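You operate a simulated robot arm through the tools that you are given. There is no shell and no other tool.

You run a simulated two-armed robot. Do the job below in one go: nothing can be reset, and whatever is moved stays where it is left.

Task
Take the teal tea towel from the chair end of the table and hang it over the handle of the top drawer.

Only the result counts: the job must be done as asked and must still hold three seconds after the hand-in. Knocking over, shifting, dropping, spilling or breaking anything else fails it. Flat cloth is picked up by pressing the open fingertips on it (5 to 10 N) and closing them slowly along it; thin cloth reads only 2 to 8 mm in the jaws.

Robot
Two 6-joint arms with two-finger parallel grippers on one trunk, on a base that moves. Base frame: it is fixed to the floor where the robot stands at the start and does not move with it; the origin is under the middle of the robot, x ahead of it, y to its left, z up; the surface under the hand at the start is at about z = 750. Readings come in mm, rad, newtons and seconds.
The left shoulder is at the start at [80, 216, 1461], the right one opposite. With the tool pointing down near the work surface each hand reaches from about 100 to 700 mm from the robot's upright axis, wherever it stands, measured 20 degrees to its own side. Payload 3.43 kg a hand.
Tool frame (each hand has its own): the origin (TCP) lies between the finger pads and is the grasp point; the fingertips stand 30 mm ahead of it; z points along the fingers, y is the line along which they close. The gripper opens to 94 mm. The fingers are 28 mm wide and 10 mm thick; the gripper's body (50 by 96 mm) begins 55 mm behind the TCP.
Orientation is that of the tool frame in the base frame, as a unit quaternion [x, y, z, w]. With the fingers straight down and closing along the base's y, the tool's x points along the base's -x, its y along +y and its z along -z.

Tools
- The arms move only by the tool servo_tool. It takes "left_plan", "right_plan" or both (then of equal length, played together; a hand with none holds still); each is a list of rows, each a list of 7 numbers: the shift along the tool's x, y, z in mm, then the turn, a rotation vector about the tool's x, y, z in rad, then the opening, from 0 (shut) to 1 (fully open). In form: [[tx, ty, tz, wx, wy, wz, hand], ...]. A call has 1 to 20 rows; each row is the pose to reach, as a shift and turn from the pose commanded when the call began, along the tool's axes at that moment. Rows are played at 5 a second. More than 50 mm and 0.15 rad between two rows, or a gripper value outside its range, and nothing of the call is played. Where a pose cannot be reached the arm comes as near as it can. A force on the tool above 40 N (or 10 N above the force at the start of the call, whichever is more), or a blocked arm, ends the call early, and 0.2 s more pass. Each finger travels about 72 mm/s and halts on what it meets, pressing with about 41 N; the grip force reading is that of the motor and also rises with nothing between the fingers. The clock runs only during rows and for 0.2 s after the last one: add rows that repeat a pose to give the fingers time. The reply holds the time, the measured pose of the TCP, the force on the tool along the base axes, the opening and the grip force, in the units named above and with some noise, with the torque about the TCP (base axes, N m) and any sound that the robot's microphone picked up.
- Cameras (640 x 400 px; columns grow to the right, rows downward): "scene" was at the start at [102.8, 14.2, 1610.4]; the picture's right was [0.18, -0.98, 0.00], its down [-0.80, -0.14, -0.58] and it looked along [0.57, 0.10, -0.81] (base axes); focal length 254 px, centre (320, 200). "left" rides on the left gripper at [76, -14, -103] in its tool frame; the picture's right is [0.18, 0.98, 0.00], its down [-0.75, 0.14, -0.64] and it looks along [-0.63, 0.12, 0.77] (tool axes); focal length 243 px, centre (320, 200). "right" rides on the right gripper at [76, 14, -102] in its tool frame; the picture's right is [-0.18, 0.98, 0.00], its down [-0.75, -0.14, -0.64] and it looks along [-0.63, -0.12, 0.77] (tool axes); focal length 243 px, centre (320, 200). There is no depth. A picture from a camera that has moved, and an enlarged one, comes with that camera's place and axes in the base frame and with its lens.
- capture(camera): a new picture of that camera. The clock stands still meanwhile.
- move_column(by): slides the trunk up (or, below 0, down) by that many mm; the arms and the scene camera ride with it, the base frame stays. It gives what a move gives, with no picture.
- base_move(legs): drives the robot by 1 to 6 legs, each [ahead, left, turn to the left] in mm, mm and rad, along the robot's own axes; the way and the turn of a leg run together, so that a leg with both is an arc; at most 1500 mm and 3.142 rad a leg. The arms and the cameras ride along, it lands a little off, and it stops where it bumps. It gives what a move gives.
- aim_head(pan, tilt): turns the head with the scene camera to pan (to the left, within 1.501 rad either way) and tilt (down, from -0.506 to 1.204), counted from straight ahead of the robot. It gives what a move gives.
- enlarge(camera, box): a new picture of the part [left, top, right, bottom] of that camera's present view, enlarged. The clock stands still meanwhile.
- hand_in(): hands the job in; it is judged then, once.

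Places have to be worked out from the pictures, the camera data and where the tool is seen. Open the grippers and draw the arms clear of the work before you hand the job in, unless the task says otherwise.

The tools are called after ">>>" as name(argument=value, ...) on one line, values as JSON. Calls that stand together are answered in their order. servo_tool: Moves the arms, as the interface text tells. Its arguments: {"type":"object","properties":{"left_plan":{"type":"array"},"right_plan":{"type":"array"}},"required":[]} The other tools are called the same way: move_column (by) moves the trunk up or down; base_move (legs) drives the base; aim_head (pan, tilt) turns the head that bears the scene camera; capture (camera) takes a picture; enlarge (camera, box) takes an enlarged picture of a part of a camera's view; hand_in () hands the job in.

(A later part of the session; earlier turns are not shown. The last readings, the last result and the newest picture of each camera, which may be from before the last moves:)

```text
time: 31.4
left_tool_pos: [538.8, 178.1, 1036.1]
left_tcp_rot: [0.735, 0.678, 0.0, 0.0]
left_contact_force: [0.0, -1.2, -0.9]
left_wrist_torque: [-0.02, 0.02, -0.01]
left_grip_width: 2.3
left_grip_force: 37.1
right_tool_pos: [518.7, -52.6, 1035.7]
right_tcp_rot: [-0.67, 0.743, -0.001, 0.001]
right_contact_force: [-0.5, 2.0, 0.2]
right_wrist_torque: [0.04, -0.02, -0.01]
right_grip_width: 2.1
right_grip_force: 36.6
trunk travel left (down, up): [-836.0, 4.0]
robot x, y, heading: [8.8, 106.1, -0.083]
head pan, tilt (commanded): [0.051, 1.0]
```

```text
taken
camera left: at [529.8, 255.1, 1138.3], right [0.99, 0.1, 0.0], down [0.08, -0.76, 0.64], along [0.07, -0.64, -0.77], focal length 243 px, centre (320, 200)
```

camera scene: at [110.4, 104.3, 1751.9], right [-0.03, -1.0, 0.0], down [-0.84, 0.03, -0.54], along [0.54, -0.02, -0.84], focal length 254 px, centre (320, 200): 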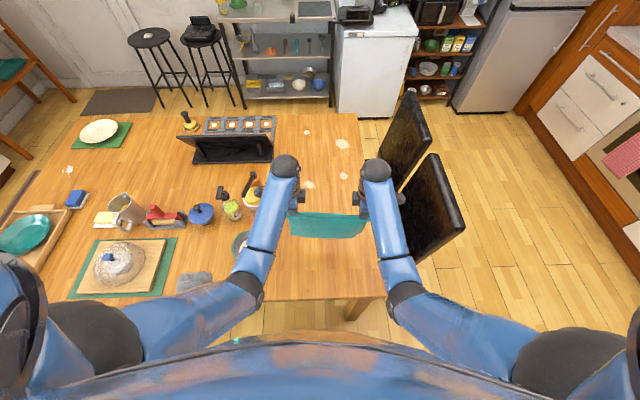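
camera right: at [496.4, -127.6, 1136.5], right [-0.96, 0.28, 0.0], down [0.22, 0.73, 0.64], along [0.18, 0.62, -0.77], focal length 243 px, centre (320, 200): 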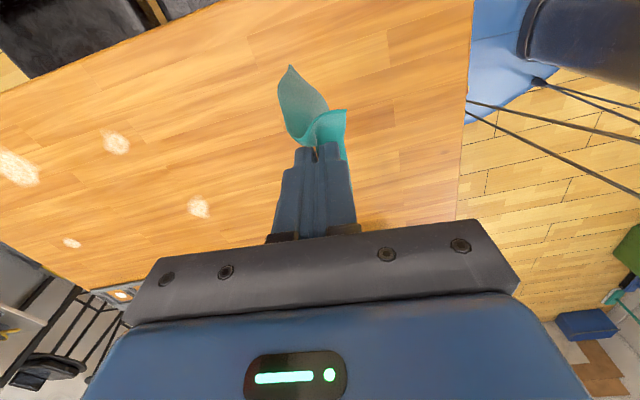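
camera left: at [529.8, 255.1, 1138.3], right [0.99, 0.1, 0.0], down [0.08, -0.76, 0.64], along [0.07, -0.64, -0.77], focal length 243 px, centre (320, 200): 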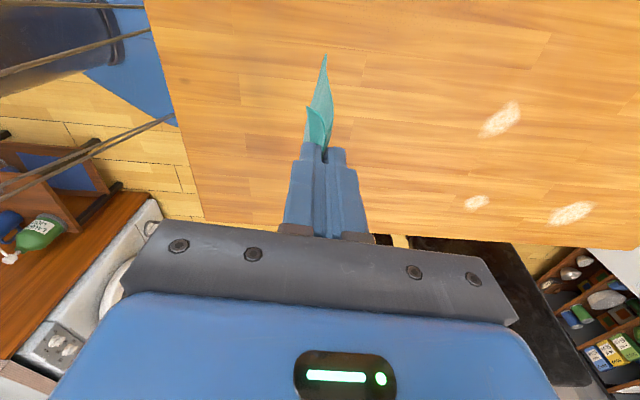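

The towel hangs as a clean curtain between the hands. I now turn right in place toward the kitchen row, in two stages, keeping the hands high.

>>> base_move(legs=[[0, 0, -0.75]])

>>> capture(camera="scene")

```text
time: 33.8
left_tool_pos: [447.3, -199.6, 1036.9]
left_tcp_rot: [0.932, 0.363, 0.0, 0.0]
left_contact_force: [-1.3, -0.6, -0.6]
left_wrist_torque: [-0.04, 0.03, 0.05]
left_grip_width: 2.1
left_grip_force: 37.1
right_tool_pos: [273.3, -355.2, 1034.5]
right_tcp_rot: [-0.352, 0.936, 0.0, -0.001]
right_contact_force: [1.0, 1.3, -0.2]
right_wrist_torque: [0.03, -0.03, 0.04]
right_grip_width: 2.0
right_grip_force: 36.7
trunk travel left (down, up): [-836.0, 4.0]
robot x, y, heading: [8.3, 108.6, -0.832]
head pan, tilt (commanded): [0.051, 1.0]
```

```text
taken
camera scene: at [81.1, 38.3, 1752.0], right [-0.7, -0.71, 0.0], down [-0.6, 0.59, -0.54], along [0.38, -0.38, -0.84], focal length 254 px, centre (320, 200)
```

scene: 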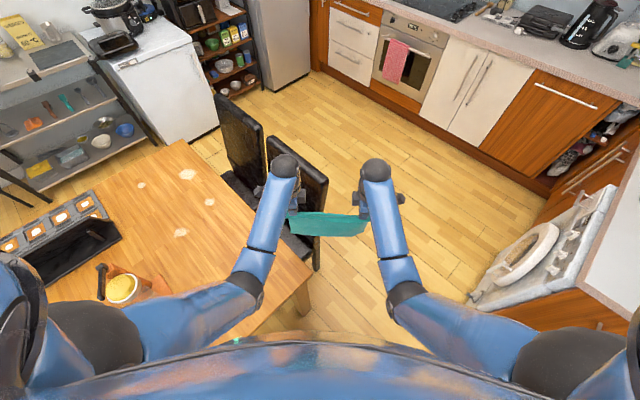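

All clear; the chair is passed. I finish the turn so the robot faces the kitchen row.

>>> base_move(legs=[[0, 0, -0.739]])

>>> capture(camera="scene")

```text
time: 36.1
left_tool_pos: [128.3, -413.1, 1035.8]
left_tcp_rot: [1.0, 0.003, 0.0, 0.0]
left_contact_force: [0.2, 1.2, -0.6]
left_wrist_torque: [-0.02, 0.02, 0.07]
left_grip_width: 2.2
left_grip_force: 37.2
right_tool_pos: [-104.4, -412.3, 1035.9]
right_tcp_rot: [0.008, 1.0, 0.0, 0.0]
right_contact_force: [0.7, 0.3, 0.0]
right_wrist_torque: [0.03, 0.01, 0.04]
right_grip_width: 2.0
right_grip_force: 36.9
trunk travel left (down, up): [-836.0, 4.0]
robot x, y, heading: [12.5, 106.0, -1.568]
head pan, tilt (commanded): [0.051, 1.0]
```

```text
taken
camera scene: at [15.3, 9.1, 1752.0], right [-1.0, -0.06, 0.0], down [-0.05, 0.84, -0.54], along [0.03, -0.54, -0.84], focal length 254 px, centre (320, 200)
```

scene: 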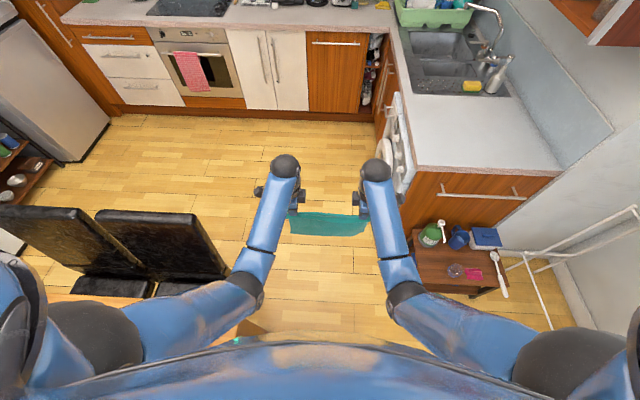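

The way ahead is clear between the chairs (left) and the sink unit (right). I drive 1000 mm ahead and look again.

>>> base_move(legs=[[1000, 0, 0]])

>>> capture(camera="scene")

```text
time: 41.4
left_tool_pos: [137.6, -1423.4, 1036.5]
left_tcp_rot: [1.0, 0.005, 0.0, 0.001]
left_contact_force: [-0.4, 0.3, 0.6]
left_wrist_torque: [-0.04, 0.02, 0.04]
left_grip_width: 2.2
left_grip_force: 37.6
right_tool_pos: [-97.1, -1423.5, 1036.8]
right_tcp_rot: [0.005, 1.0, -0.001, 0.001]
right_contact_force: [2.8, 0.6, 0.1]
right_wrist_torque: [0.01, -0.02, 0.0]
right_grip_width: 2.1
right_grip_force: 37.3
trunk travel left (down, up): [-836.0, 4.0]
robot x, y, heading: [18.1, -904.8, -1.561]
head pan, tilt (commanded): [0.051, 1.0]
```

```text
taken
camera scene: at [22.5, -1000.8, 1752.1], right [-1.0, -0.06, 0.0], down [-0.05, 0.84, -0.54], along [0.03, -0.54, -0.84], focal length 254 px, centre (320, 200)
```

scene: 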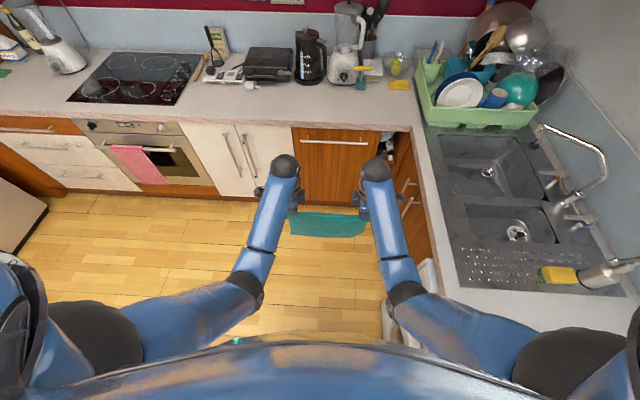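

I strafe left 1200 mm along the row toward the drawers and check.

>>> base_move(legs=[[0, 1200, 0]])

>>> capture(camera="scene")

```text
time: 47.5
left_tool_pos: [1338.5, -1411.7, 1035.3]
left_tcp_rot: [1.0, 0.006, 0.001, 0.0]
left_contact_force: [-1.1, 0.9, 0.1]
left_wrist_torque: [-0.02, 0.04, 0.03]
left_grip_width: 2.4
left_grip_force: 36.5
right_tool_pos: [1106.4, -1412.3, 1034.4]
right_tcp_rot: [0.004, 1.0, 0.0, 0.0]
right_contact_force: [1.2, -0.4, 0.0]
right_wrist_torque: [0.0, -0.03, 0.04]
right_grip_width: 2.1
right_grip_force: 36.9
trunk travel left (down, up): [-836.0, 4.0]
robot x, y, heading: [1221.0, -890.1, -1.561]
head pan, tilt (commanded): [0.051, 1.0]
```

```text
taken
camera scene: at [1224.2, -990.0, 1752.0], right [-1.0, -0.06, 0.0], down [-0.05, 0.84, -0.54], along [0.03, -0.54, -0.84], focal length 254 px, centre (320, 200)
```

scene: 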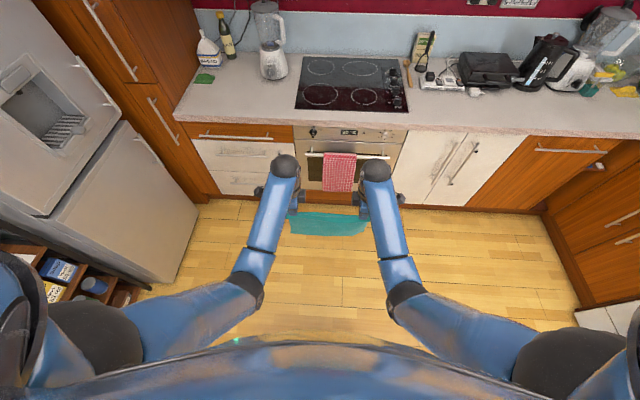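

The drawer handle appears around x 1560–1955, y about −2000. I strafe the remaining 540 mm left and drive ahead 350 mm, trimming the heading.

>>> base_move(legs=[[0, 540, -0.01]])

>>> base_move(legs=[[330, 0, 0]])

>>> capture(camera="scene")

>>> capture(camera="left")

>>> capture(camera="right")

```text
time: 50.6
left_tool_pos: [1867.6, -1409.4, 1035.1]
left_tcp_rot: [1.0, 0.001, 0.001, 0.001]
left_contact_force: [-0.8, -0.5, 0.1]
left_wrist_torque: [-0.01, 0.02, 0.06]
left_grip_width: 1.9
left_grip_force: 37.0
right_tool_pos: [1634.2, -1407.1, 1035.1]
right_tcp_rot: [0.01, 1.0, 0.0, 0.001]
right_contact_force: [1.2, -0.6, -0.5]
right_wrist_torque: [-0.01, -0.07, 0.04]
right_grip_width: 2.0
right_grip_force: 36.9
trunk travel left (down, up): [-836.0, 4.0]
robot x, y, heading: [1752.6, -885.2, -1.569]
head pan, tilt (commanded): [0.051, 1.0]
```

```text
time: 52.8
left_tool_pos: [1866.2, -1735.1, 1037.3]
left_tcp_rot: [1.0, -0.001, -0.001, 0.002]
left_contact_force: [-2.2, -0.6, 0.5]
left_wrist_torque: [-0.03, 0.02, 0.03]
left_grip_width: 2.3
left_grip_force: 37.4
right_tool_pos: [1633.7, -1732.2, 1035.4]
right_tcp_rot: [0.011, 1.0, 0.0, 0.0]
right_contact_force: [0.9, 0.0, -0.3]
right_wrist_torque: [0.01, -0.04, 0.01]
right_grip_width: 2.1
right_grip_force: 37.0
trunk travel left (down, up): [-836.0, 4.0]
robot x, y, heading: [1752.8, -1216.7, -1.575]
head pan, tilt (commanded): [0.051, 1.0]
```

```text
taken
camera scene: at [1757.7, -1310.5, 1752.3], right [-1.0, -0.05, 0.0], down [-0.04, 0.84, -0.54], along [0.03, -0.54, -0.84], focal length 254 px, centre (320, 200)
```

scene: 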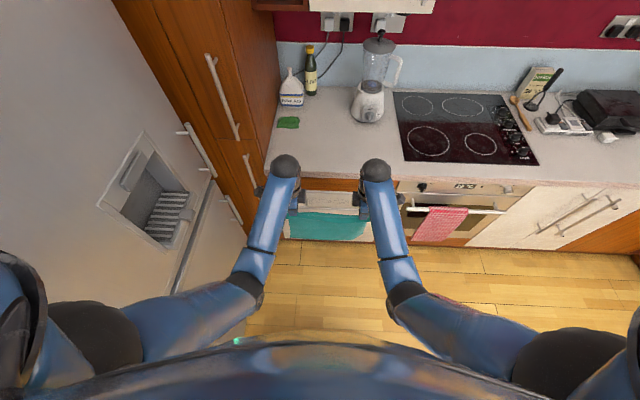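

```text
taken
camera left: at [1942.4, -1721.5, 1139.7], right [0.18, -0.98, 0.0], down [-0.75, -0.14, 0.64], along [-0.63, -0.12, -0.77], focal length 243 px, centre (320, 200)
```

left: 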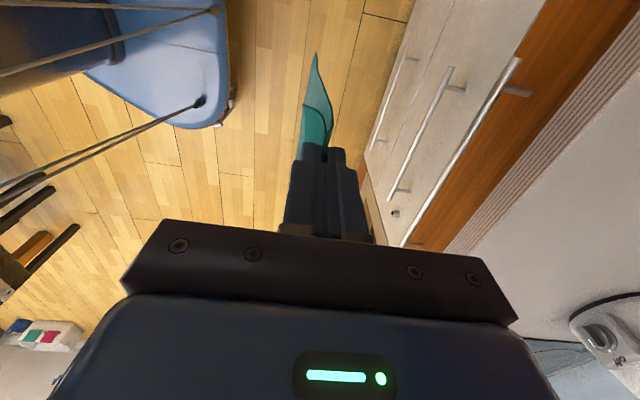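

```text
taken
camera right: at [1559.5, -1716.9, 1137.8], right [0.21, 0.98, 0.0], down [0.75, -0.16, 0.64], along [0.63, -0.13, -0.77], focal length 243 px, centre (320, 200)
```

right: 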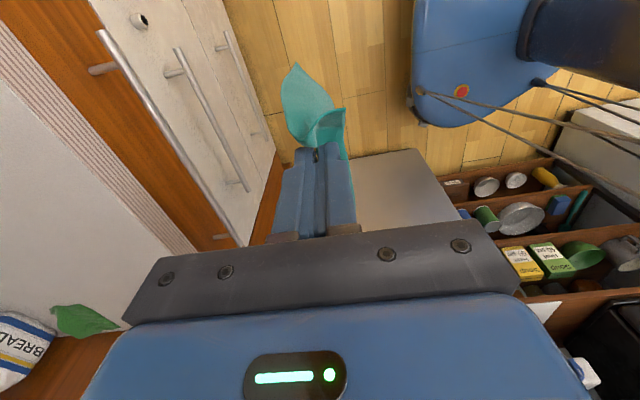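

Both wrist cameras see the bar handle and counter edge beside the towel. I lower the trunk 150 mm here (still ~200 mm in front of the handle) to get vertical parallax for exact heights.

>>> move_column(by=-150)

>>> capture(camera="left")

>>> capture(camera="right")

>>> enlarge(camera="scene", box=[240, 130, 440, 255])

```text
time: 54.5
left_tool_pos: [1867.1, -1736.1, 885.4]
left_tcp_rot: [1.0, -0.001, 0.0, 0.0]
left_contact_force: [-0.4, -0.6, -1.1]
left_wrist_torque: [-0.01, 0.04, 0.03]
left_grip_width: 2.2
left_grip_force: 37.0
right_tool_pos: [1634.9, -1735.3, 885.8]
right_tcp_rot: [0.011, 1.0, -0.001, 0.0]
right_contact_force: [0.5, -0.3, 0.1]
right_wrist_torque: [0.0, -0.02, 0.02]
right_grip_width: 2.1
right_grip_force: 36.5
trunk travel left (down, up): [-686.0, 154.0]
robot x, y, heading: [1750.0, -1215.6, -1.569]
head pan, tilt (commanded): [0.051, 1.0]
```

```text
taken
camera left: at [1942.5, -1723.9, 988.5], right [0.18, -0.98, 0.0], down [-0.75, -0.14, 0.64], along [-0.63, -0.12, -0.77], focal length 243 px, centre (320, 200)
```

left: 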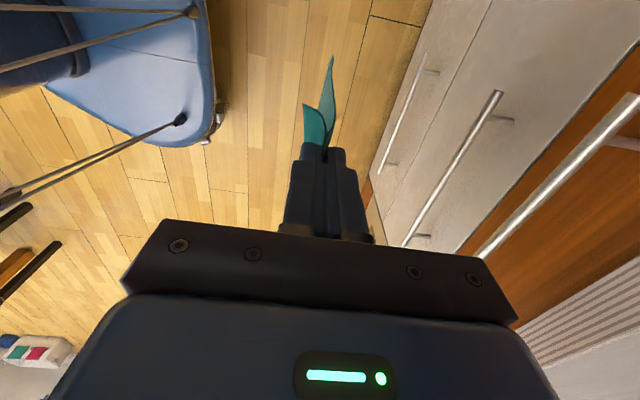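

```text
taken
camera right: at [1559.6, -1719.3, 986.7], right [0.21, 0.98, 0.0], down [0.75, -0.16, 0.64], along [0.63, -0.13, -0.77], focal length 243 px, centre (320, 200)
```

right: 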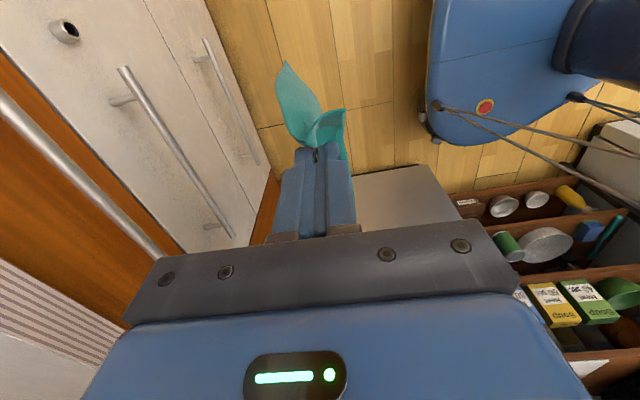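

```text
3.20 times, centred on (340, 192) of scene
camera zoom: at [1757.7, -1314.2, 1602.1], right [-1.0, -0.05, 0.0], down [-0.04, 0.84, -0.54], along [0.03, -0.54, -0.84], focal length 813 px, centre (256, 224)
```

zoom: 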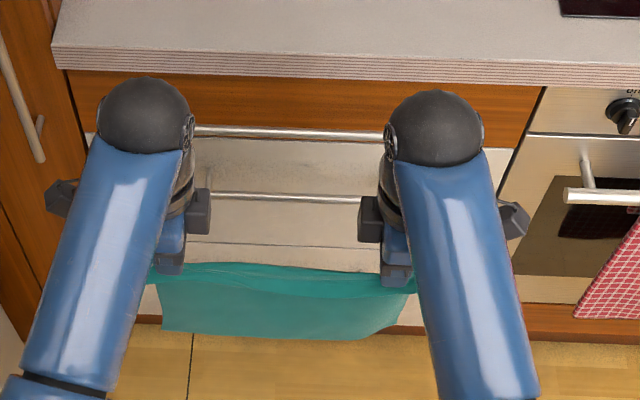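

Triangulation puts the bar at y ≈ −1982, z ≈ 787, ends x ≈ 1538–1927, posts at about 1570 and 1894 (centre 1732). I zoom the wrist views here to measure the counter edge too.

>>> enlarge(camera="right", box=[0, 60, 200, 400])

>>> enlarge(camera="left", box=[440, 60, 640, 400])

>>> move_column(by=150)

>>> enlarge(camera="right", box=[0, 0, 280, 280])

>>> enlarge(camera="left", box=[360, 0, 640, 280])

```text
1.18 times, centred on (100, 230) of right
camera zoom: at [1559.6, -1719.3, 986.7], right [0.21, 0.98, 0.0], down [0.75, -0.16, 0.64], along [0.63, -0.13, -0.77], focal length 285 px, centre (579, 165)
```

zoom: 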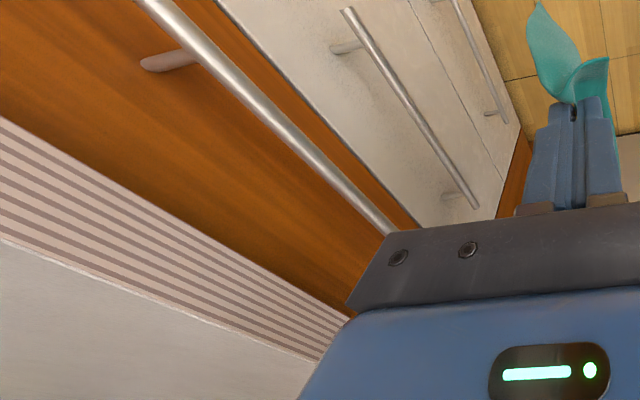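

```text
1.18 times, centred on (540, 230) of left
camera zoom: at [1942.5, -1723.9, 988.5], right [0.18, -0.98, 0.0], down [-0.75, -0.14, 0.64], along [-0.63, -0.12, -0.77], focal length 285 px, centre (61, 165)
```

zoom: 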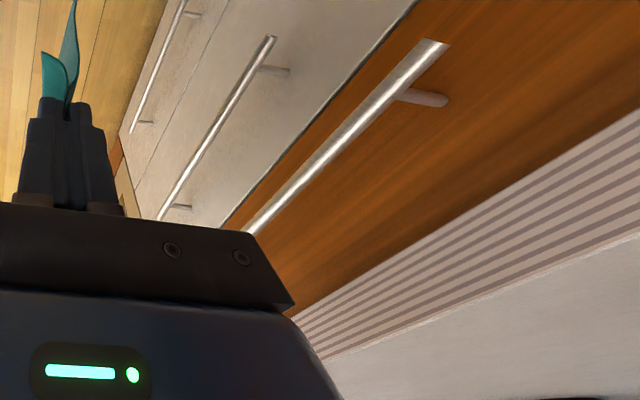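

```text
time: 56.2
left_tool_pos: [1866.2, -1737.7, 1035.9]
left_tcp_rot: [1.0, -0.001, 0.0, 0.001]
left_contact_force: [-1.1, -0.1, -0.1]
left_wrist_torque: [0.03, 0.02, 0.02]
left_grip_width: 2.2
left_grip_force: 36.9
right_tool_pos: [1634.8, -1734.6, 1035.6]
right_tcp_rot: [0.011, 1.0, 0.0, 0.001]
right_contact_force: [0.9, 0.8, 0.2]
right_wrist_torque: [0.0, 0.01, 0.07]
right_grip_width: 2.2
right_grip_force: 36.9
trunk travel left (down, up): [-836.0, 4.0]
robot x, y, heading: [1752.7, -1214.5, -1.574]
head pan, tilt (commanded): [0.051, 1.0]
```

```text
1.43 times, centred on (140, 140) of right
camera zoom: at [1559.6, -1719.6, 1136.4], right [0.21, 0.98, 0.0], down [0.75, -0.16, 0.64], along [0.63, -0.13, -0.77], focal length 347 px, centre (577, 286)
```

zoom: 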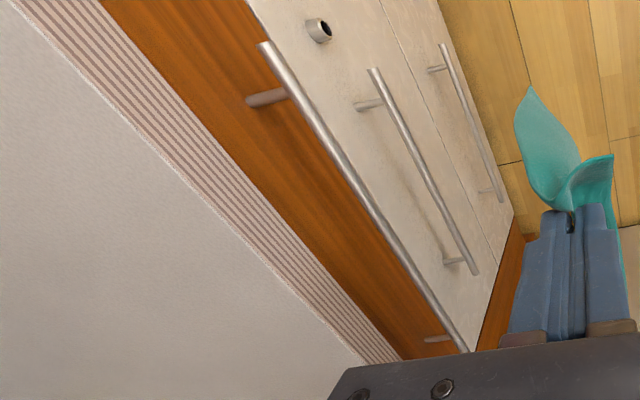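

```text
1.43 times, centred on (500, 140) of left
camera zoom: at [1942.5, -1724.1, 1138.2], right [0.18, -0.98, 0.0], down [-0.75, -0.14, 0.64], along [-0.63, -0.12, -0.77], focal length 347 px, centre (63, 286)
```

zoom: 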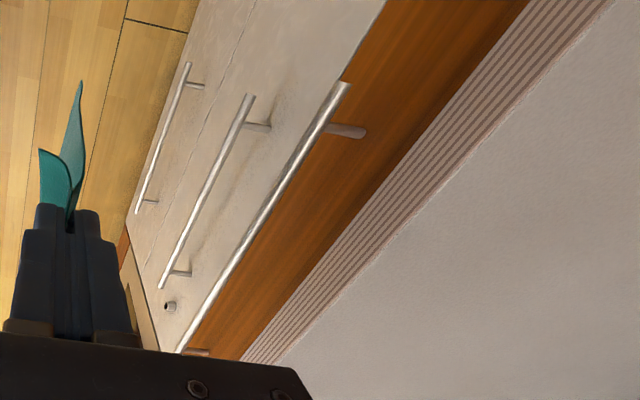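

The counter edge is at y ≈ −2000 (top z ≈ 909, underside ≈ 870) and the bar centre at y ≈ −1976, z ≈ 792. The towel's hem hangs at about z 837, right between bar and counter underside, so I can slide it in horizontally over the bar: drive ahead 225 mm and 18 mm right to centre it.

>>> base_move(legs=[[215, -18, 0]])

>>> capture(camera="left")

>>> capture(camera="right")

>>> enlarge(camera="scene", box=[240, 100, 440, 225])

```text
time: 57.9
left_tool_pos: [1849.8, -1945.5, 1038.3]
left_tcp_rot: [1.0, -0.001, 0.0, 0.003]
left_contact_force: [-1.1, -0.3, 1.0]
left_wrist_torque: [-0.05, 0.07, 0.02]
left_grip_width: 2.3
left_grip_force: 37.1
right_tool_pos: [1616.3, -1943.4, 1036.9]
right_tcp_rot: [0.01, 1.0, -0.002, 0.0]
right_contact_force: [1.2, 1.4, -0.2]
right_wrist_torque: [-0.03, -0.04, 0.04]
right_grip_width: 2.2
right_grip_force: 36.8
trunk travel left (down, up): [-836.0, 4.0]
robot x, y, heading: [1734.2, -1429.6, -1.569]
head pan, tilt (commanded): [0.051, 1.0]
```

```text
taken
camera left: at [1924.9, -1932.1, 1140.4], right [0.18, -0.98, 0.0], down [-0.75, -0.14, 0.64], along [-0.63, -0.12, -0.77], focal length 243 px, centre (320, 200)
```

left: 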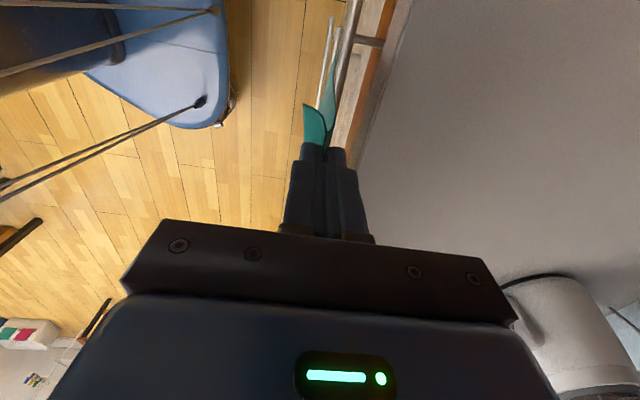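

```text
taken
camera right: at [1542.1, -1927.7, 1138.7], right [0.21, 0.98, 0.0], down [0.75, -0.16, 0.64], along [0.63, -0.13, -0.77], focal length 243 px, centre (320, 200)
```

right: 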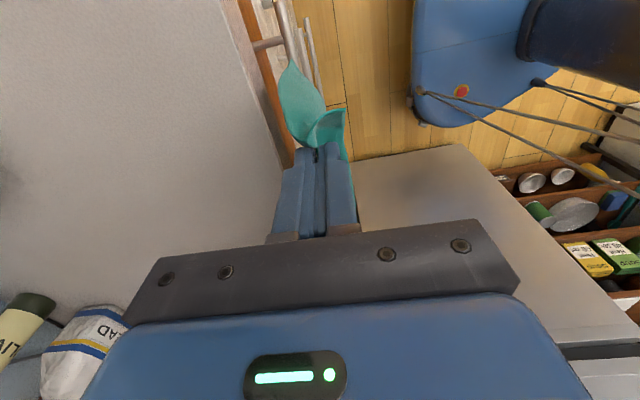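

```text
3.20 times, centred on (340, 162) of scene
camera zoom: at [1740.2, -1520.2, 1752.5], right [-1.0, -0.05, 0.0], down [-0.04, 0.84, -0.54], along [0.03, -0.54, -0.84], focal length 813 px, centre (256, 320)
```

zoom: 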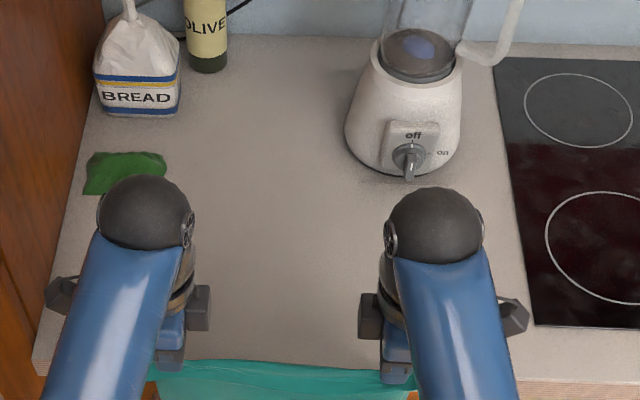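

The hem is now close in front of the bar. I zoom the wrist views to see hem versus bar.

>>> enlarge(camera="left", box=[270, 0, 430, 170])

>>> enlarge(camera="right", box=[220, 0, 380, 170])

```text
2.35 times, centred on (350, 85) of left
camera zoom: at [1924.9, -1932.1, 1140.4], right [0.18, -0.98, 0.0], down [-0.75, -0.14, 0.64], along [-0.63, -0.12, -0.77], focal length 571 px, centre (249, 471)
```

zoom: 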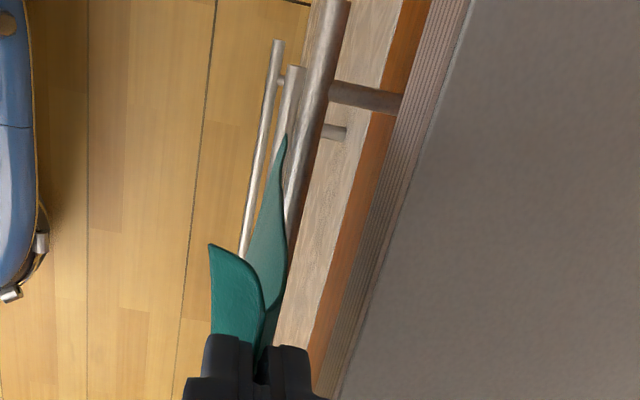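

```text
2.35 times, centred on (300, 85) of right
camera zoom: at [1542.1, -1927.7, 1138.7], right [0.21, 0.98, 0.0], down [0.75, -0.16, 0.64], along [0.63, -0.13, -0.77], focal length 571 px, centre (367, 471)
```

zoom: 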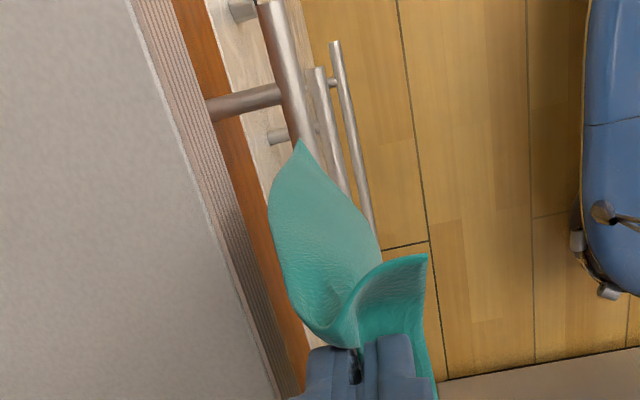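

The left corner of the hem leans about 13 mm and the right corner about 26 mm ahead of the fingers. I yaw the right wrist 0.3 rad to swing the right flap back, then look again.

>>> servo_tool(right_plan=[[0, 0, 0, 0, 0, 0.1, 0], [0, 0, 0, 0, 0, 0.2, 0], [0, 0, 0, 0, 0, 0.3, 0], [0, 0, 0, 0, 0, 0.3, 0], [0, 0, 0, 0, 0, 0.3, 0]])

>>> enlarge(camera="right", box=[220, 0, 380, 170])

>>> enlarge(camera="left", box=[270, 0, 430, 170])

```text
time: 59.1
left_tool_pos: [1848.1, -1950.3, 1034.2]
left_tcp_rot: [1.0, -0.001, 0.0, 0.0]
left_contact_force: [-0.3, -0.2, 1.1]
left_wrist_torque: [-0.01, 0.05, 0.03]
left_grip_width: 2.0
left_grip_force: 37.3
right_tool_pos: [1616.4, -1947.7, 1035.3]
right_tcp_rot: [0.161, 0.987, 0.0, 0.0]
right_contact_force: [1.0, -0.3, -0.2]
right_wrist_torque: [0.01, 0.0, 0.04]
right_grip_width: 2.1
right_grip_force: 37.0
trunk travel left (down, up): [-836.0, 4.0]
robot x, y, heading: [1734.8, -1426.2, -1.575]
head pan, tilt (commanded): [0.051, 1.0]
```

```text
2.35 times, centred on (300, 85) of right
camera zoom: at [1549.8, -1910.1, 1136.6], right [0.49, 0.87, 0.0], down [0.67, -0.37, 0.64], along [0.56, -0.31, -0.77], focal length 571 px, centre (367, 471)
```

zoom: 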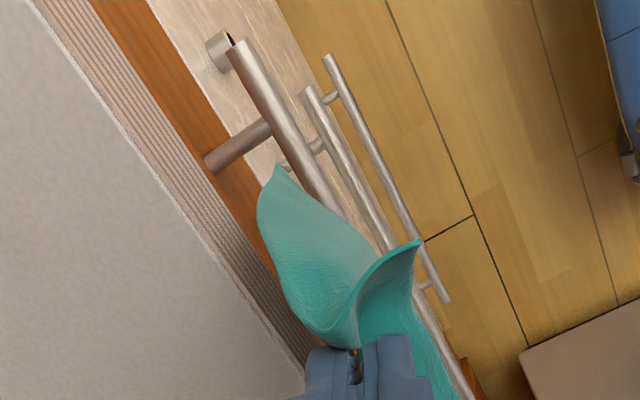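

```text
2.35 times, centred on (350, 85) of left
camera zoom: at [1924.6, -1936.3, 1138.4], right [0.18, -0.98, 0.0], down [-0.75, -0.14, 0.64], along [-0.63, -0.12, -0.77], focal length 571 px, centre (249, 471)
```

zoom: 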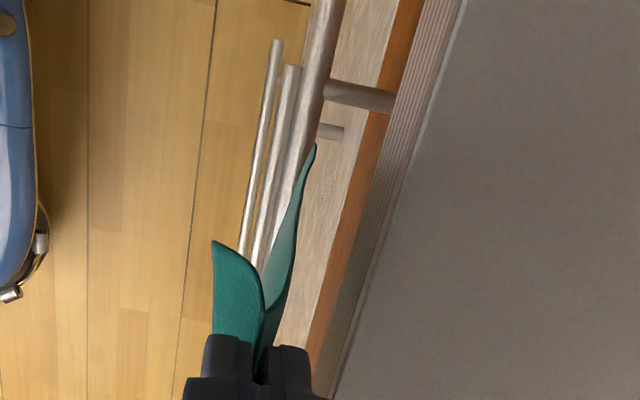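

The hem seems to be still swinging from the drive. I hold still for 2 s to let it settle and look again.

>>> servo_tool(right_plan=[[0, 0, 0, 0, 0, 0, 0], [0, 0, 0, 0, 0, 0, 0], [0, 0, 0, 0, 0, 0, 0], [0, 0, 0, 0, 0, 0, 0], [0, 0, 0, 0, 0, 0, 0], [0, 0, 0, 0, 0, 0, 0], [0, 0, 0, 0, 0, 0, 0], [0, 0, 0, 0, 0, 0, 0], [0, 0, 0, 0, 0, 0, 0], [0, 0, 0, 0, 0, 0, 0]])

>>> enlarge(camera="right", box=[220, 0, 380, 170])

>>> enlarge(camera="left", box=[270, 0, 430, 170])

```text
time: 61.3
left_tool_pos: [1849.8, -1948.6, 1034.5]
left_tcp_rot: [1.0, -0.001, 0.0, -0.001]
left_contact_force: [-0.7, -1.0, 0.0]
left_wrist_torque: [0.02, 0.07, 0.0]
left_grip_width: 2.3
left_grip_force: 37.3
right_tool_pos: [1614.9, -1948.2, 1034.9]
right_tcp_rot: [0.161, 0.987, 0.001, -0.001]
right_contact_force: [1.0, -0.1, -0.5]
right_wrist_torque: [0.0, -0.05, 0.04]
right_grip_width: 2.0
right_grip_force: 36.9
trunk travel left (down, up): [-836.0, 4.0]
robot x, y, heading: [1738.8, -1424.0, -1.568]
head pan, tilt (commanded): [0.051, 1.0]
```

```text
2.35 times, centred on (300, 85) of right
camera zoom: at [1549.7, -1910.2, 1136.5], right [0.49, 0.87, 0.0], down [0.67, -0.37, 0.64], along [0.56, -0.31, -0.77], focal length 571 px, centre (367, 471)
```

zoom: 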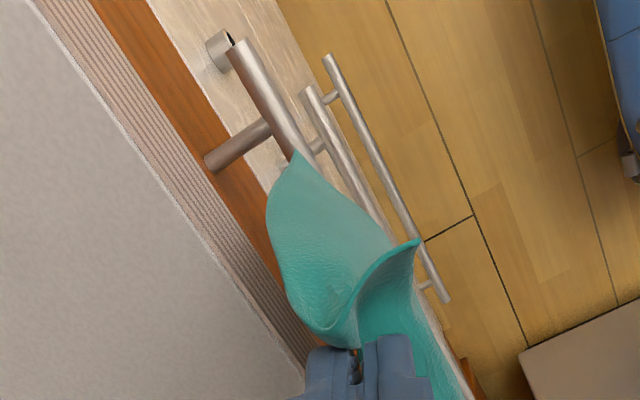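

```text
2.35 times, centred on (350, 85) of left
camera zoom: at [1924.6, -1936.3, 1138.3], right [0.18, -0.98, 0.0], down [-0.75, -0.14, 0.64], along [-0.63, -0.12, -0.77], focal length 571 px, centre (249, 471)
```

zoom: 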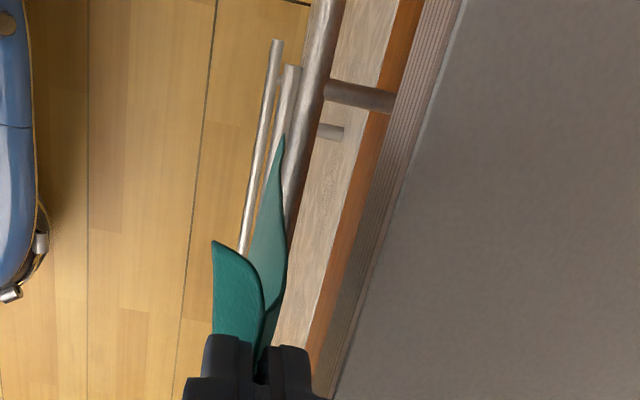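

Settled: hem corners lean 13 mm (left) and 18 mm (right) ahead, hem at roughly z 835, about 35 mm above the bar and below the counter's underside. I move both hands gently 38 mm forward so the hem passes over the bar into the gap behind it.

>>> servo_tool(left_plan=[[0, 2, 0, 0, 0, 0, 0], [0, 6, 0, 0, 0, 0, 0], [0, 11, 0, 0, 0, 0, 0], [0, 16, 0, 0, 0, 0, 0], [0, 21, 0, 0, 0, 0, 0], [0, 26, 0, 0, 0, 0, 0], [0, 31, 0, 0, 0, 0, 0], [0, 35, 0, 0, 0, 0, 0], [0, 37.6, 0, 0, 0, 0, 0], [0, 37.6, 0, 0, 0, 0, 0], [0, 37.6, 0, 0, 0, 0, 0], [0, 37.6, 0, 0, 0, 0, 0], [0, 37.6, 0, 0, 0, 0, 0], [0, 37.6, 0, 0, 0, 0, 0]], right_plan=[[-0.6, -1.9, 0, 0, 0, 0, 0], [-1.9, -5.7, 0, 0, 0, 0, 0], [-3.5, -10.4, 0, 0, 0, 0, 0], [-5.1, -15.2, 0, 0, 0, 0, 0], [-6.7, -19.9, 0, 0, 0, 0, 0], [-8.3, -24.6, 0, 0, 0, 0, 0], [-9.9, -29.4, 0, 0, 0, 0, 0], [-11.1, -33.2, 0, 0, 0, 0, 0], [-12, -35.6, 0, 0, 0, 0, 0], [-12, -35.6, 0, 0, 0, 0, 0], [-12, -35.6, 0, 0, 0, 0, 0], [-12, -35.6, 0, 0, 0, 0, 0], [-12, -35.6, 0, 0, 0, 0, 0], [-12, -35.6, 0, 0, 0, 0, 0]])

>>> enlarge(camera="right", box=[220, 0, 380, 170])

>>> enlarge(camera="left", box=[270, 0, 430, 170])

```text
time: 64.3
left_tool_pos: [1849.3, -1987.6, 1034.6]
left_tcp_rot: [1.0, -0.001, -0.001, -0.001]
left_contact_force: [-0.8, 0.2, -0.6]
left_wrist_torque: [-0.02, 0.03, 0.03]
left_grip_width: 2.2
left_grip_force: 37.1
right_tool_pos: [1617.0, -1984.9, 1034.9]
right_tcp_rot: [0.161, 0.987, 0.001, 0.0]
right_contact_force: [0.7, -0.2, -0.5]
right_wrist_torque: [0.01, -0.03, 0.01]
right_grip_width: 2.0
right_grip_force: 36.0
trunk travel left (down, up): [-836.0, 4.0]
robot x, y, heading: [1734.0, -1424.7, -1.575]
head pan, tilt (commanded): [0.051, 1.0]
```

```text
2.35 times, centred on (300, 85) of right
camera zoom: at [1550.1, -1948.0, 1136.5], right [0.49, 0.87, 0.0], down [0.67, -0.37, 0.64], along [0.56, -0.31, -0.77], focal length 571 px, centre (367, 471)
```

zoom: 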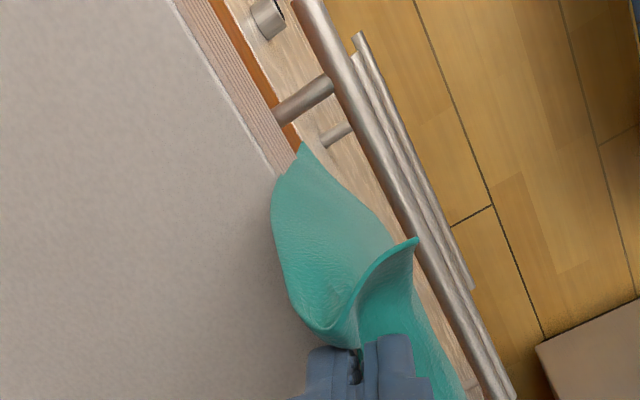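

```text
2.35 times, centred on (350, 85) of left
camera zoom: at [1924.5, -1973.9, 1138.1], right [0.18, -0.98, 0.0], down [-0.75, -0.14, 0.64], along [-0.63, -0.12, -0.77], focal length 571 px, centre (249, 471)
```

zoom: 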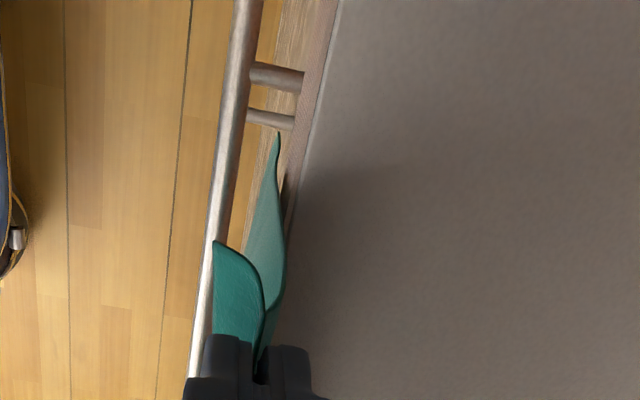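

Both hem corners are now behind the bar (left at y ≈ −1998, right ≈ −2001, bar back ≈ −1983). I lower with the trunk by 40 mm and check that the hem goes down behind the bar.

>>> move_column(by=-40)

>>> enlarge(camera="right", box=[220, 0, 380, 170])

>>> enlarge(camera="left", box=[220, 0, 380, 170])

>>> enlarge(camera="scene", box=[260, 150, 420, 250])

```text
time: 65.1
left_tool_pos: [1849.4, -1987.1, 994.9]
left_tcp_rot: [1.0, -0.001, 0.001, 0.0]
left_contact_force: [-1.4, -0.3, 0.2]
left_wrist_torque: [-0.01, 0.05, 0.07]
left_grip_width: 2.1
left_grip_force: 36.9
right_tool_pos: [1616.2, -1985.3, 994.6]
right_tcp_rot: [0.16, 0.987, -0.001, -0.001]
right_contact_force: [0.4, 0.0, -0.1]
right_wrist_torque: [-0.03, -0.04, 0.02]
right_grip_width: 2.2
right_grip_force: 37.1
trunk travel left (down, up): [-796.0, 44.0]
robot x, y, heading: [1737.2, -1429.9, -1.573]
head pan, tilt (commanded): [0.051, 1.0]
```

```text
2.35 times, centred on (300, 85) of right
camera zoom: at [1550.1, -1948.1, 1096.4], right [0.49, 0.87, 0.0], down [0.67, -0.37, 0.64], along [0.56, -0.31, -0.77], focal length 571 px, centre (367, 471)
```

zoom: 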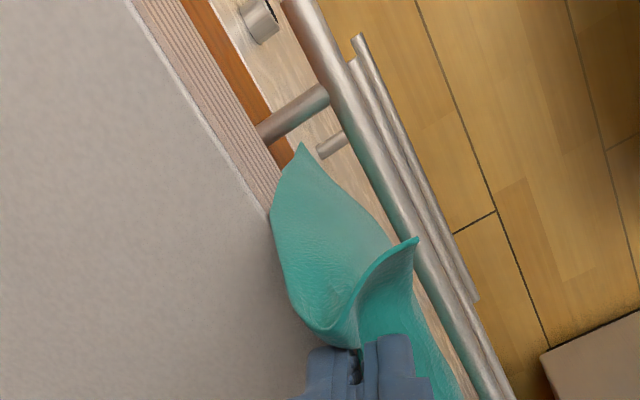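

```text
2.35 times, centred on (300, 85) of left
camera zoom: at [1924.5, -1973.9, 1098.1], right [0.18, -0.98, 0.0], down [-0.75, -0.14, 0.64], along [-0.63, -0.12, -0.77], focal length 571 px, centre (367, 471)
```

zoom: 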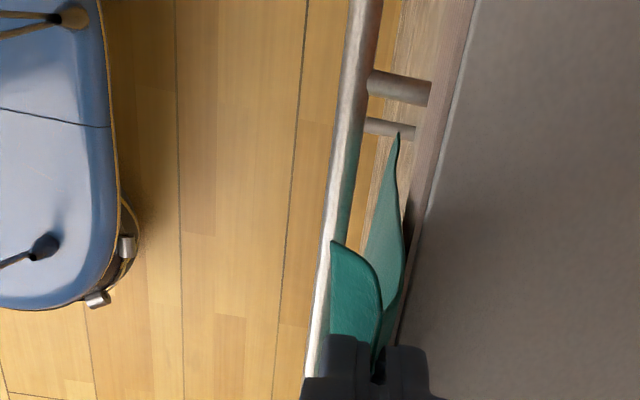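

```text
4.00 times, centred on (340, 200) of scene
camera zoom: at [1739.6, -1527.1, 1712.0], right [-1.0, -0.05, 0.0], down [-0.04, 0.84, -0.54], along [0.03, -0.54, -0.84], focal length 1016 px, centre (240, 200)
```

zoom: 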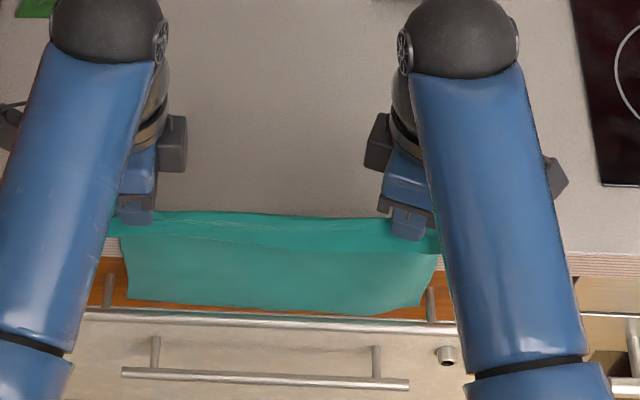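

The scene view shows the towel centred between the posts with its hem just behind the bar. I lower another 33 mm, keeping the fingertips above the counter top.

>>> move_column(by=-33)

>>> enlarge(camera="scene", box=[260, 150, 420, 250])

>>> enlarge(camera="right", box=[220, 0, 380, 170])

>>> enlarge(camera="left", box=[220, 0, 380, 170])

```text
time: 65.9
left_tool_pos: [1849.7, -1987.0, 961.7]
left_tcp_rot: [1.0, -0.001, -0.001, 0.001]
left_contact_force: [-1.0, -0.5, 0.1]
left_wrist_torque: [0.01, 0.03, 0.01]
left_grip_width: 2.0
left_grip_force: 37.0
right_tool_pos: [1616.8, -1984.8, 962.3]
right_tcp_rot: [0.161, 0.987, 0.0, 0.001]
right_contact_force: [1.6, -0.6, -0.9]
right_wrist_torque: [-0.01, -0.05, 0.04]
right_grip_width: 2.2
right_grip_force: 36.6
trunk travel left (down, up): [-763.0, 77.0]
robot x, y, heading: [1733.3, -1426.8, -1.574]
head pan, tilt (commanded): [0.051, 1.0]
```

```text
4.00 times, centred on (340, 200) of scene
camera zoom: at [1739.6, -1526.8, 1679.0], right [-1.0, -0.05, 0.0], down [-0.04, 0.84, -0.54], along [0.03, -0.54, -0.84], focal length 1016 px, centre (240, 200)
```

zoom: 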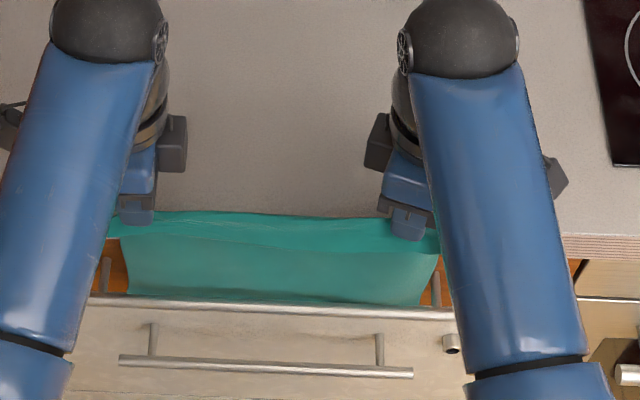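

```text
2.35 times, centred on (300, 85) of right
camera zoom: at [1550.1, -1947.9, 1063.5], right [0.49, 0.87, 0.0], down [0.67, -0.37, 0.64], along [0.56, -0.31, -0.77], focal length 571 px, centre (367, 471)
```

zoom: 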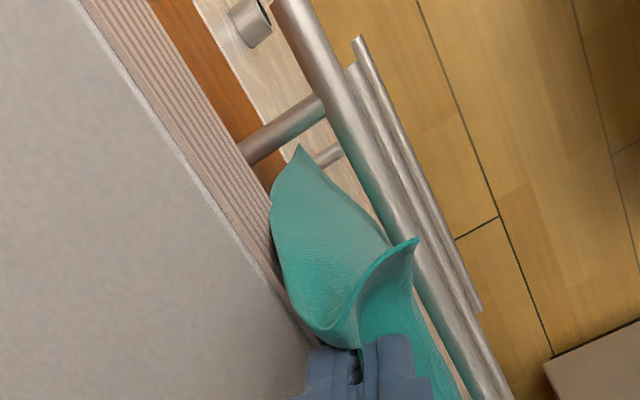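

```text
2.35 times, centred on (300, 85) of left
camera zoom: at [1924.5, -1973.8, 1065.2], right [0.18, -0.98, 0.0], down [-0.75, -0.14, 0.64], along [-0.63, -0.12, -0.77], focal length 571 px, centre (367, 471)
```

zoom: 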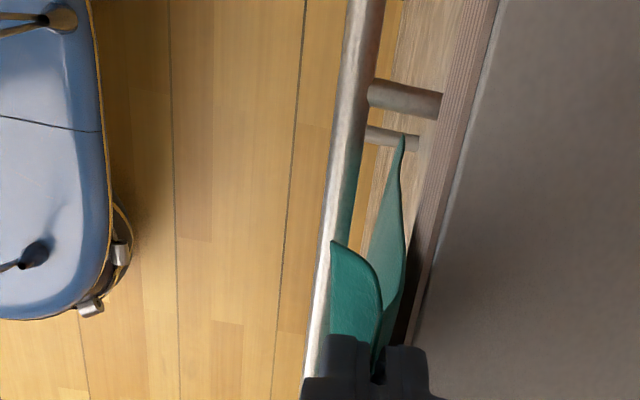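

The hem has dropped behind the bar. I draw the hands back 9 mm so the fingers clear the counter edge, then lower a further 50 mm.

>>> servo_tool(left_plan=[[0, -3, 0, 0, 0, 0, 0], [0, -6, 0, 0, 0, 0, 0], [0, -9, 0, 0, 0, 0, 0], [0, -9, 0, 0, 0, 0, 0], [0, -9, 0, 0, 0, 0, 0]], right_plan=[[1, 2.8, 0, 0, 0, 0, 0], [1.9, 5.7, 0, 0, 0, 0, 0], [2.9, 8.5, 0, 0, 0, 0, 0], [2.9, 8.5, 0, 0, 0, 0, 0], [2.9, 8.5, 0, 0, 0, 0, 0]])

>>> move_column(by=-50)

>>> enlarge(camera="scene", box=[260, 150, 420, 250])

>>> enlarge(camera="right", box=[220, 0, 380, 170])

>>> enlarge(camera="left", box=[220, 0, 380, 170])

```text
time: 67.1
left_tool_pos: [1849.4, -1977.7, 962.1]
left_tcp_rot: [1.0, -0.001, 0.001, -0.001]
left_contact_force: [-0.6, 0.1, -0.4]
left_wrist_torque: [-0.01, 0.03, 0.03]
left_grip_width: 2.3
left_grip_force: 37.0
right_tool_pos: [1616.1, -1977.4, 962.1]
right_tcp_rot: [0.161, 0.987, -0.001, 0.0]
right_contact_force: [0.7, -0.6, -0.1]
right_wrist_torque: [-0.01, -0.05, 0.05]
right_grip_width: 2.1
right_grip_force: 36.5
trunk travel left (down, up): [-763.0, 77.0]
robot x, y, heading: [1735.6, -1426.2, -1.575]
head pan, tilt (commanded): [0.051, 1.0]
```

```text
time: 68.0
left_tool_pos: [1849.9, -1978.3, 912.7]
left_tcp_rot: [1.0, -0.001, 0.001, -0.001]
left_contact_force: [-1.8, -0.6, -0.2]
left_wrist_torque: [0.0, 0.06, 0.06]
left_grip_width: 2.4
left_grip_force: 37.0
right_tool_pos: [1615.5, -1975.6, 911.4]
right_tcp_rot: [0.16, 0.987, 0.0, 0.001]
right_contact_force: [1.4, -0.1, 0.2]
right_wrist_torque: [-0.01, -0.02, 0.04]
right_grip_width: 2.0
right_grip_force: 36.7
trunk travel left (down, up): [-713.0, 127.0]
robot x, y, heading: [1733.2, -1426.8, -1.57]
head pan, tilt (commanded): [0.051, 1.0]
```

```text
4.00 times, centred on (340, 200) of scene
camera zoom: at [1739.6, -1526.6, 1629.0], right [-1.0, -0.05, 0.0], down [-0.04, 0.84, -0.54], along [0.03, -0.54, -0.84], focal length 1016 px, centre (240, 200)
```

zoom: 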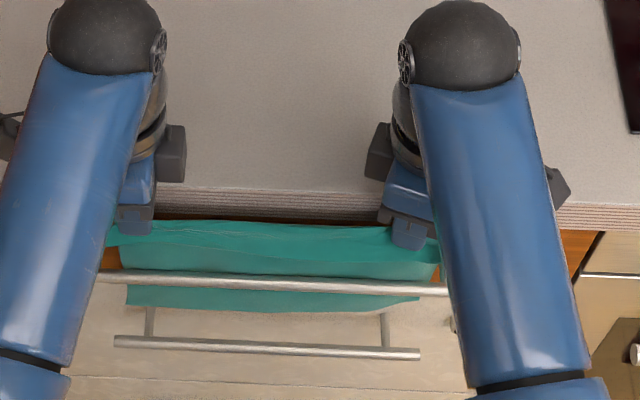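

```text
2.35 times, centred on (300, 85) of right
camera zoom: at [1549.7, -1938.8, 1013.5], right [0.49, 0.87, 0.0], down [0.67, -0.37, 0.64], along [0.56, -0.31, -0.77], focal length 571 px, centre (367, 471)
```

zoom: 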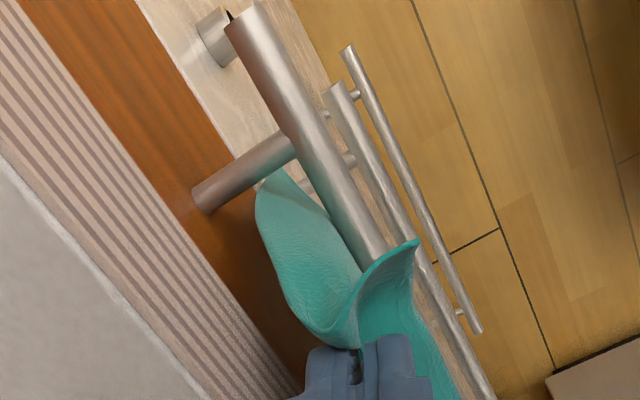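

```text
2.35 times, centred on (300, 85) of left
camera zoom: at [1924.7, -1964.4, 1015.2], right [0.18, -0.98, 0.0], down [-0.75, -0.14, 0.64], along [-0.63, -0.12, -0.77], focal length 571 px, centre (367, 471)
```

zoom: 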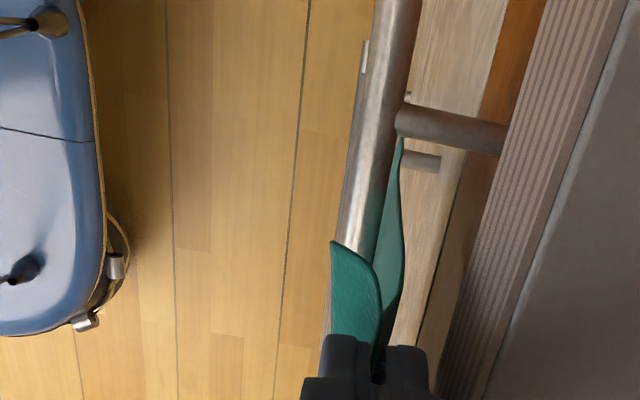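

The towel is threaded: teal shows above and below the bar, behind it. I lower another 48 mm (fingertips still about 35 mm above the bar).

>>> move_column(by=-48)

>>> enlarge(camera="scene", box=[260, 150, 420, 250])

>>> enlarge(camera="right", box=[220, 0, 380, 170])

>>> enlarge(camera="left", box=[220, 0, 380, 170])

```text
time: 68.9
left_tool_pos: [1848.4, -1978.1, 863.9]
left_tcp_rot: [1.0, -0.001, 0.0, 0.0]
left_contact_force: [-1.1, -0.5, -0.3]
left_wrist_torque: [-0.03, 0.08, 0.03]
left_grip_width: 2.1
left_grip_force: 37.6
right_tool_pos: [1616.0, -1975.5, 864.3]
right_tcp_rot: [0.161, 0.987, -0.001, 0.0]
right_contact_force: [0.9, -0.3, 0.1]
right_wrist_torque: [-0.02, -0.03, 0.01]
right_grip_width: 2.1
right_grip_force: 36.4
trunk travel left (down, up): [-665.0, 175.0]
robot x, y, heading: [1735.8, -1426.9, -1.571]
head pan, tilt (commanded): [0.051, 1.0]
```

```text
4.00 times, centred on (340, 200) of scene
camera zoom: at [1739.6, -1526.7, 1581.0], right [-1.0, -0.05, 0.0], down [-0.04, 0.84, -0.54], along [0.03, -0.54, -0.84], focal length 1016 px, centre (240, 200)
```

zoom: 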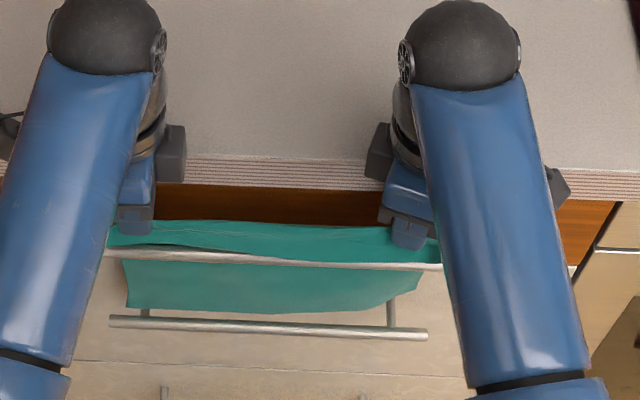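

```text
2.35 times, centred on (300, 85) of right
camera zoom: at [1549.7, -1938.9, 965.5], right [0.49, 0.87, 0.0], down [0.67, -0.37, 0.64], along [0.56, -0.31, -0.77], focal length 571 px, centre (367, 471)
```

zoom: 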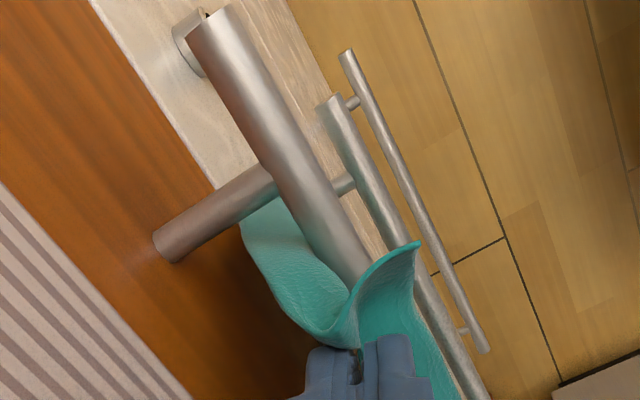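

```text
2.35 times, centred on (300, 85) of left
camera zoom: at [1924.8, -1964.5, 967.1], right [0.18, -0.98, 0.0], down [-0.75, -0.14, 0.64], along [-0.63, -0.12, -0.77], focal length 571 px, centre (367, 471)
```

zoom: 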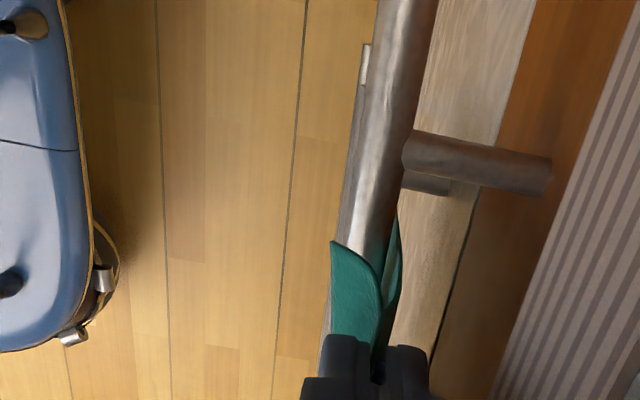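

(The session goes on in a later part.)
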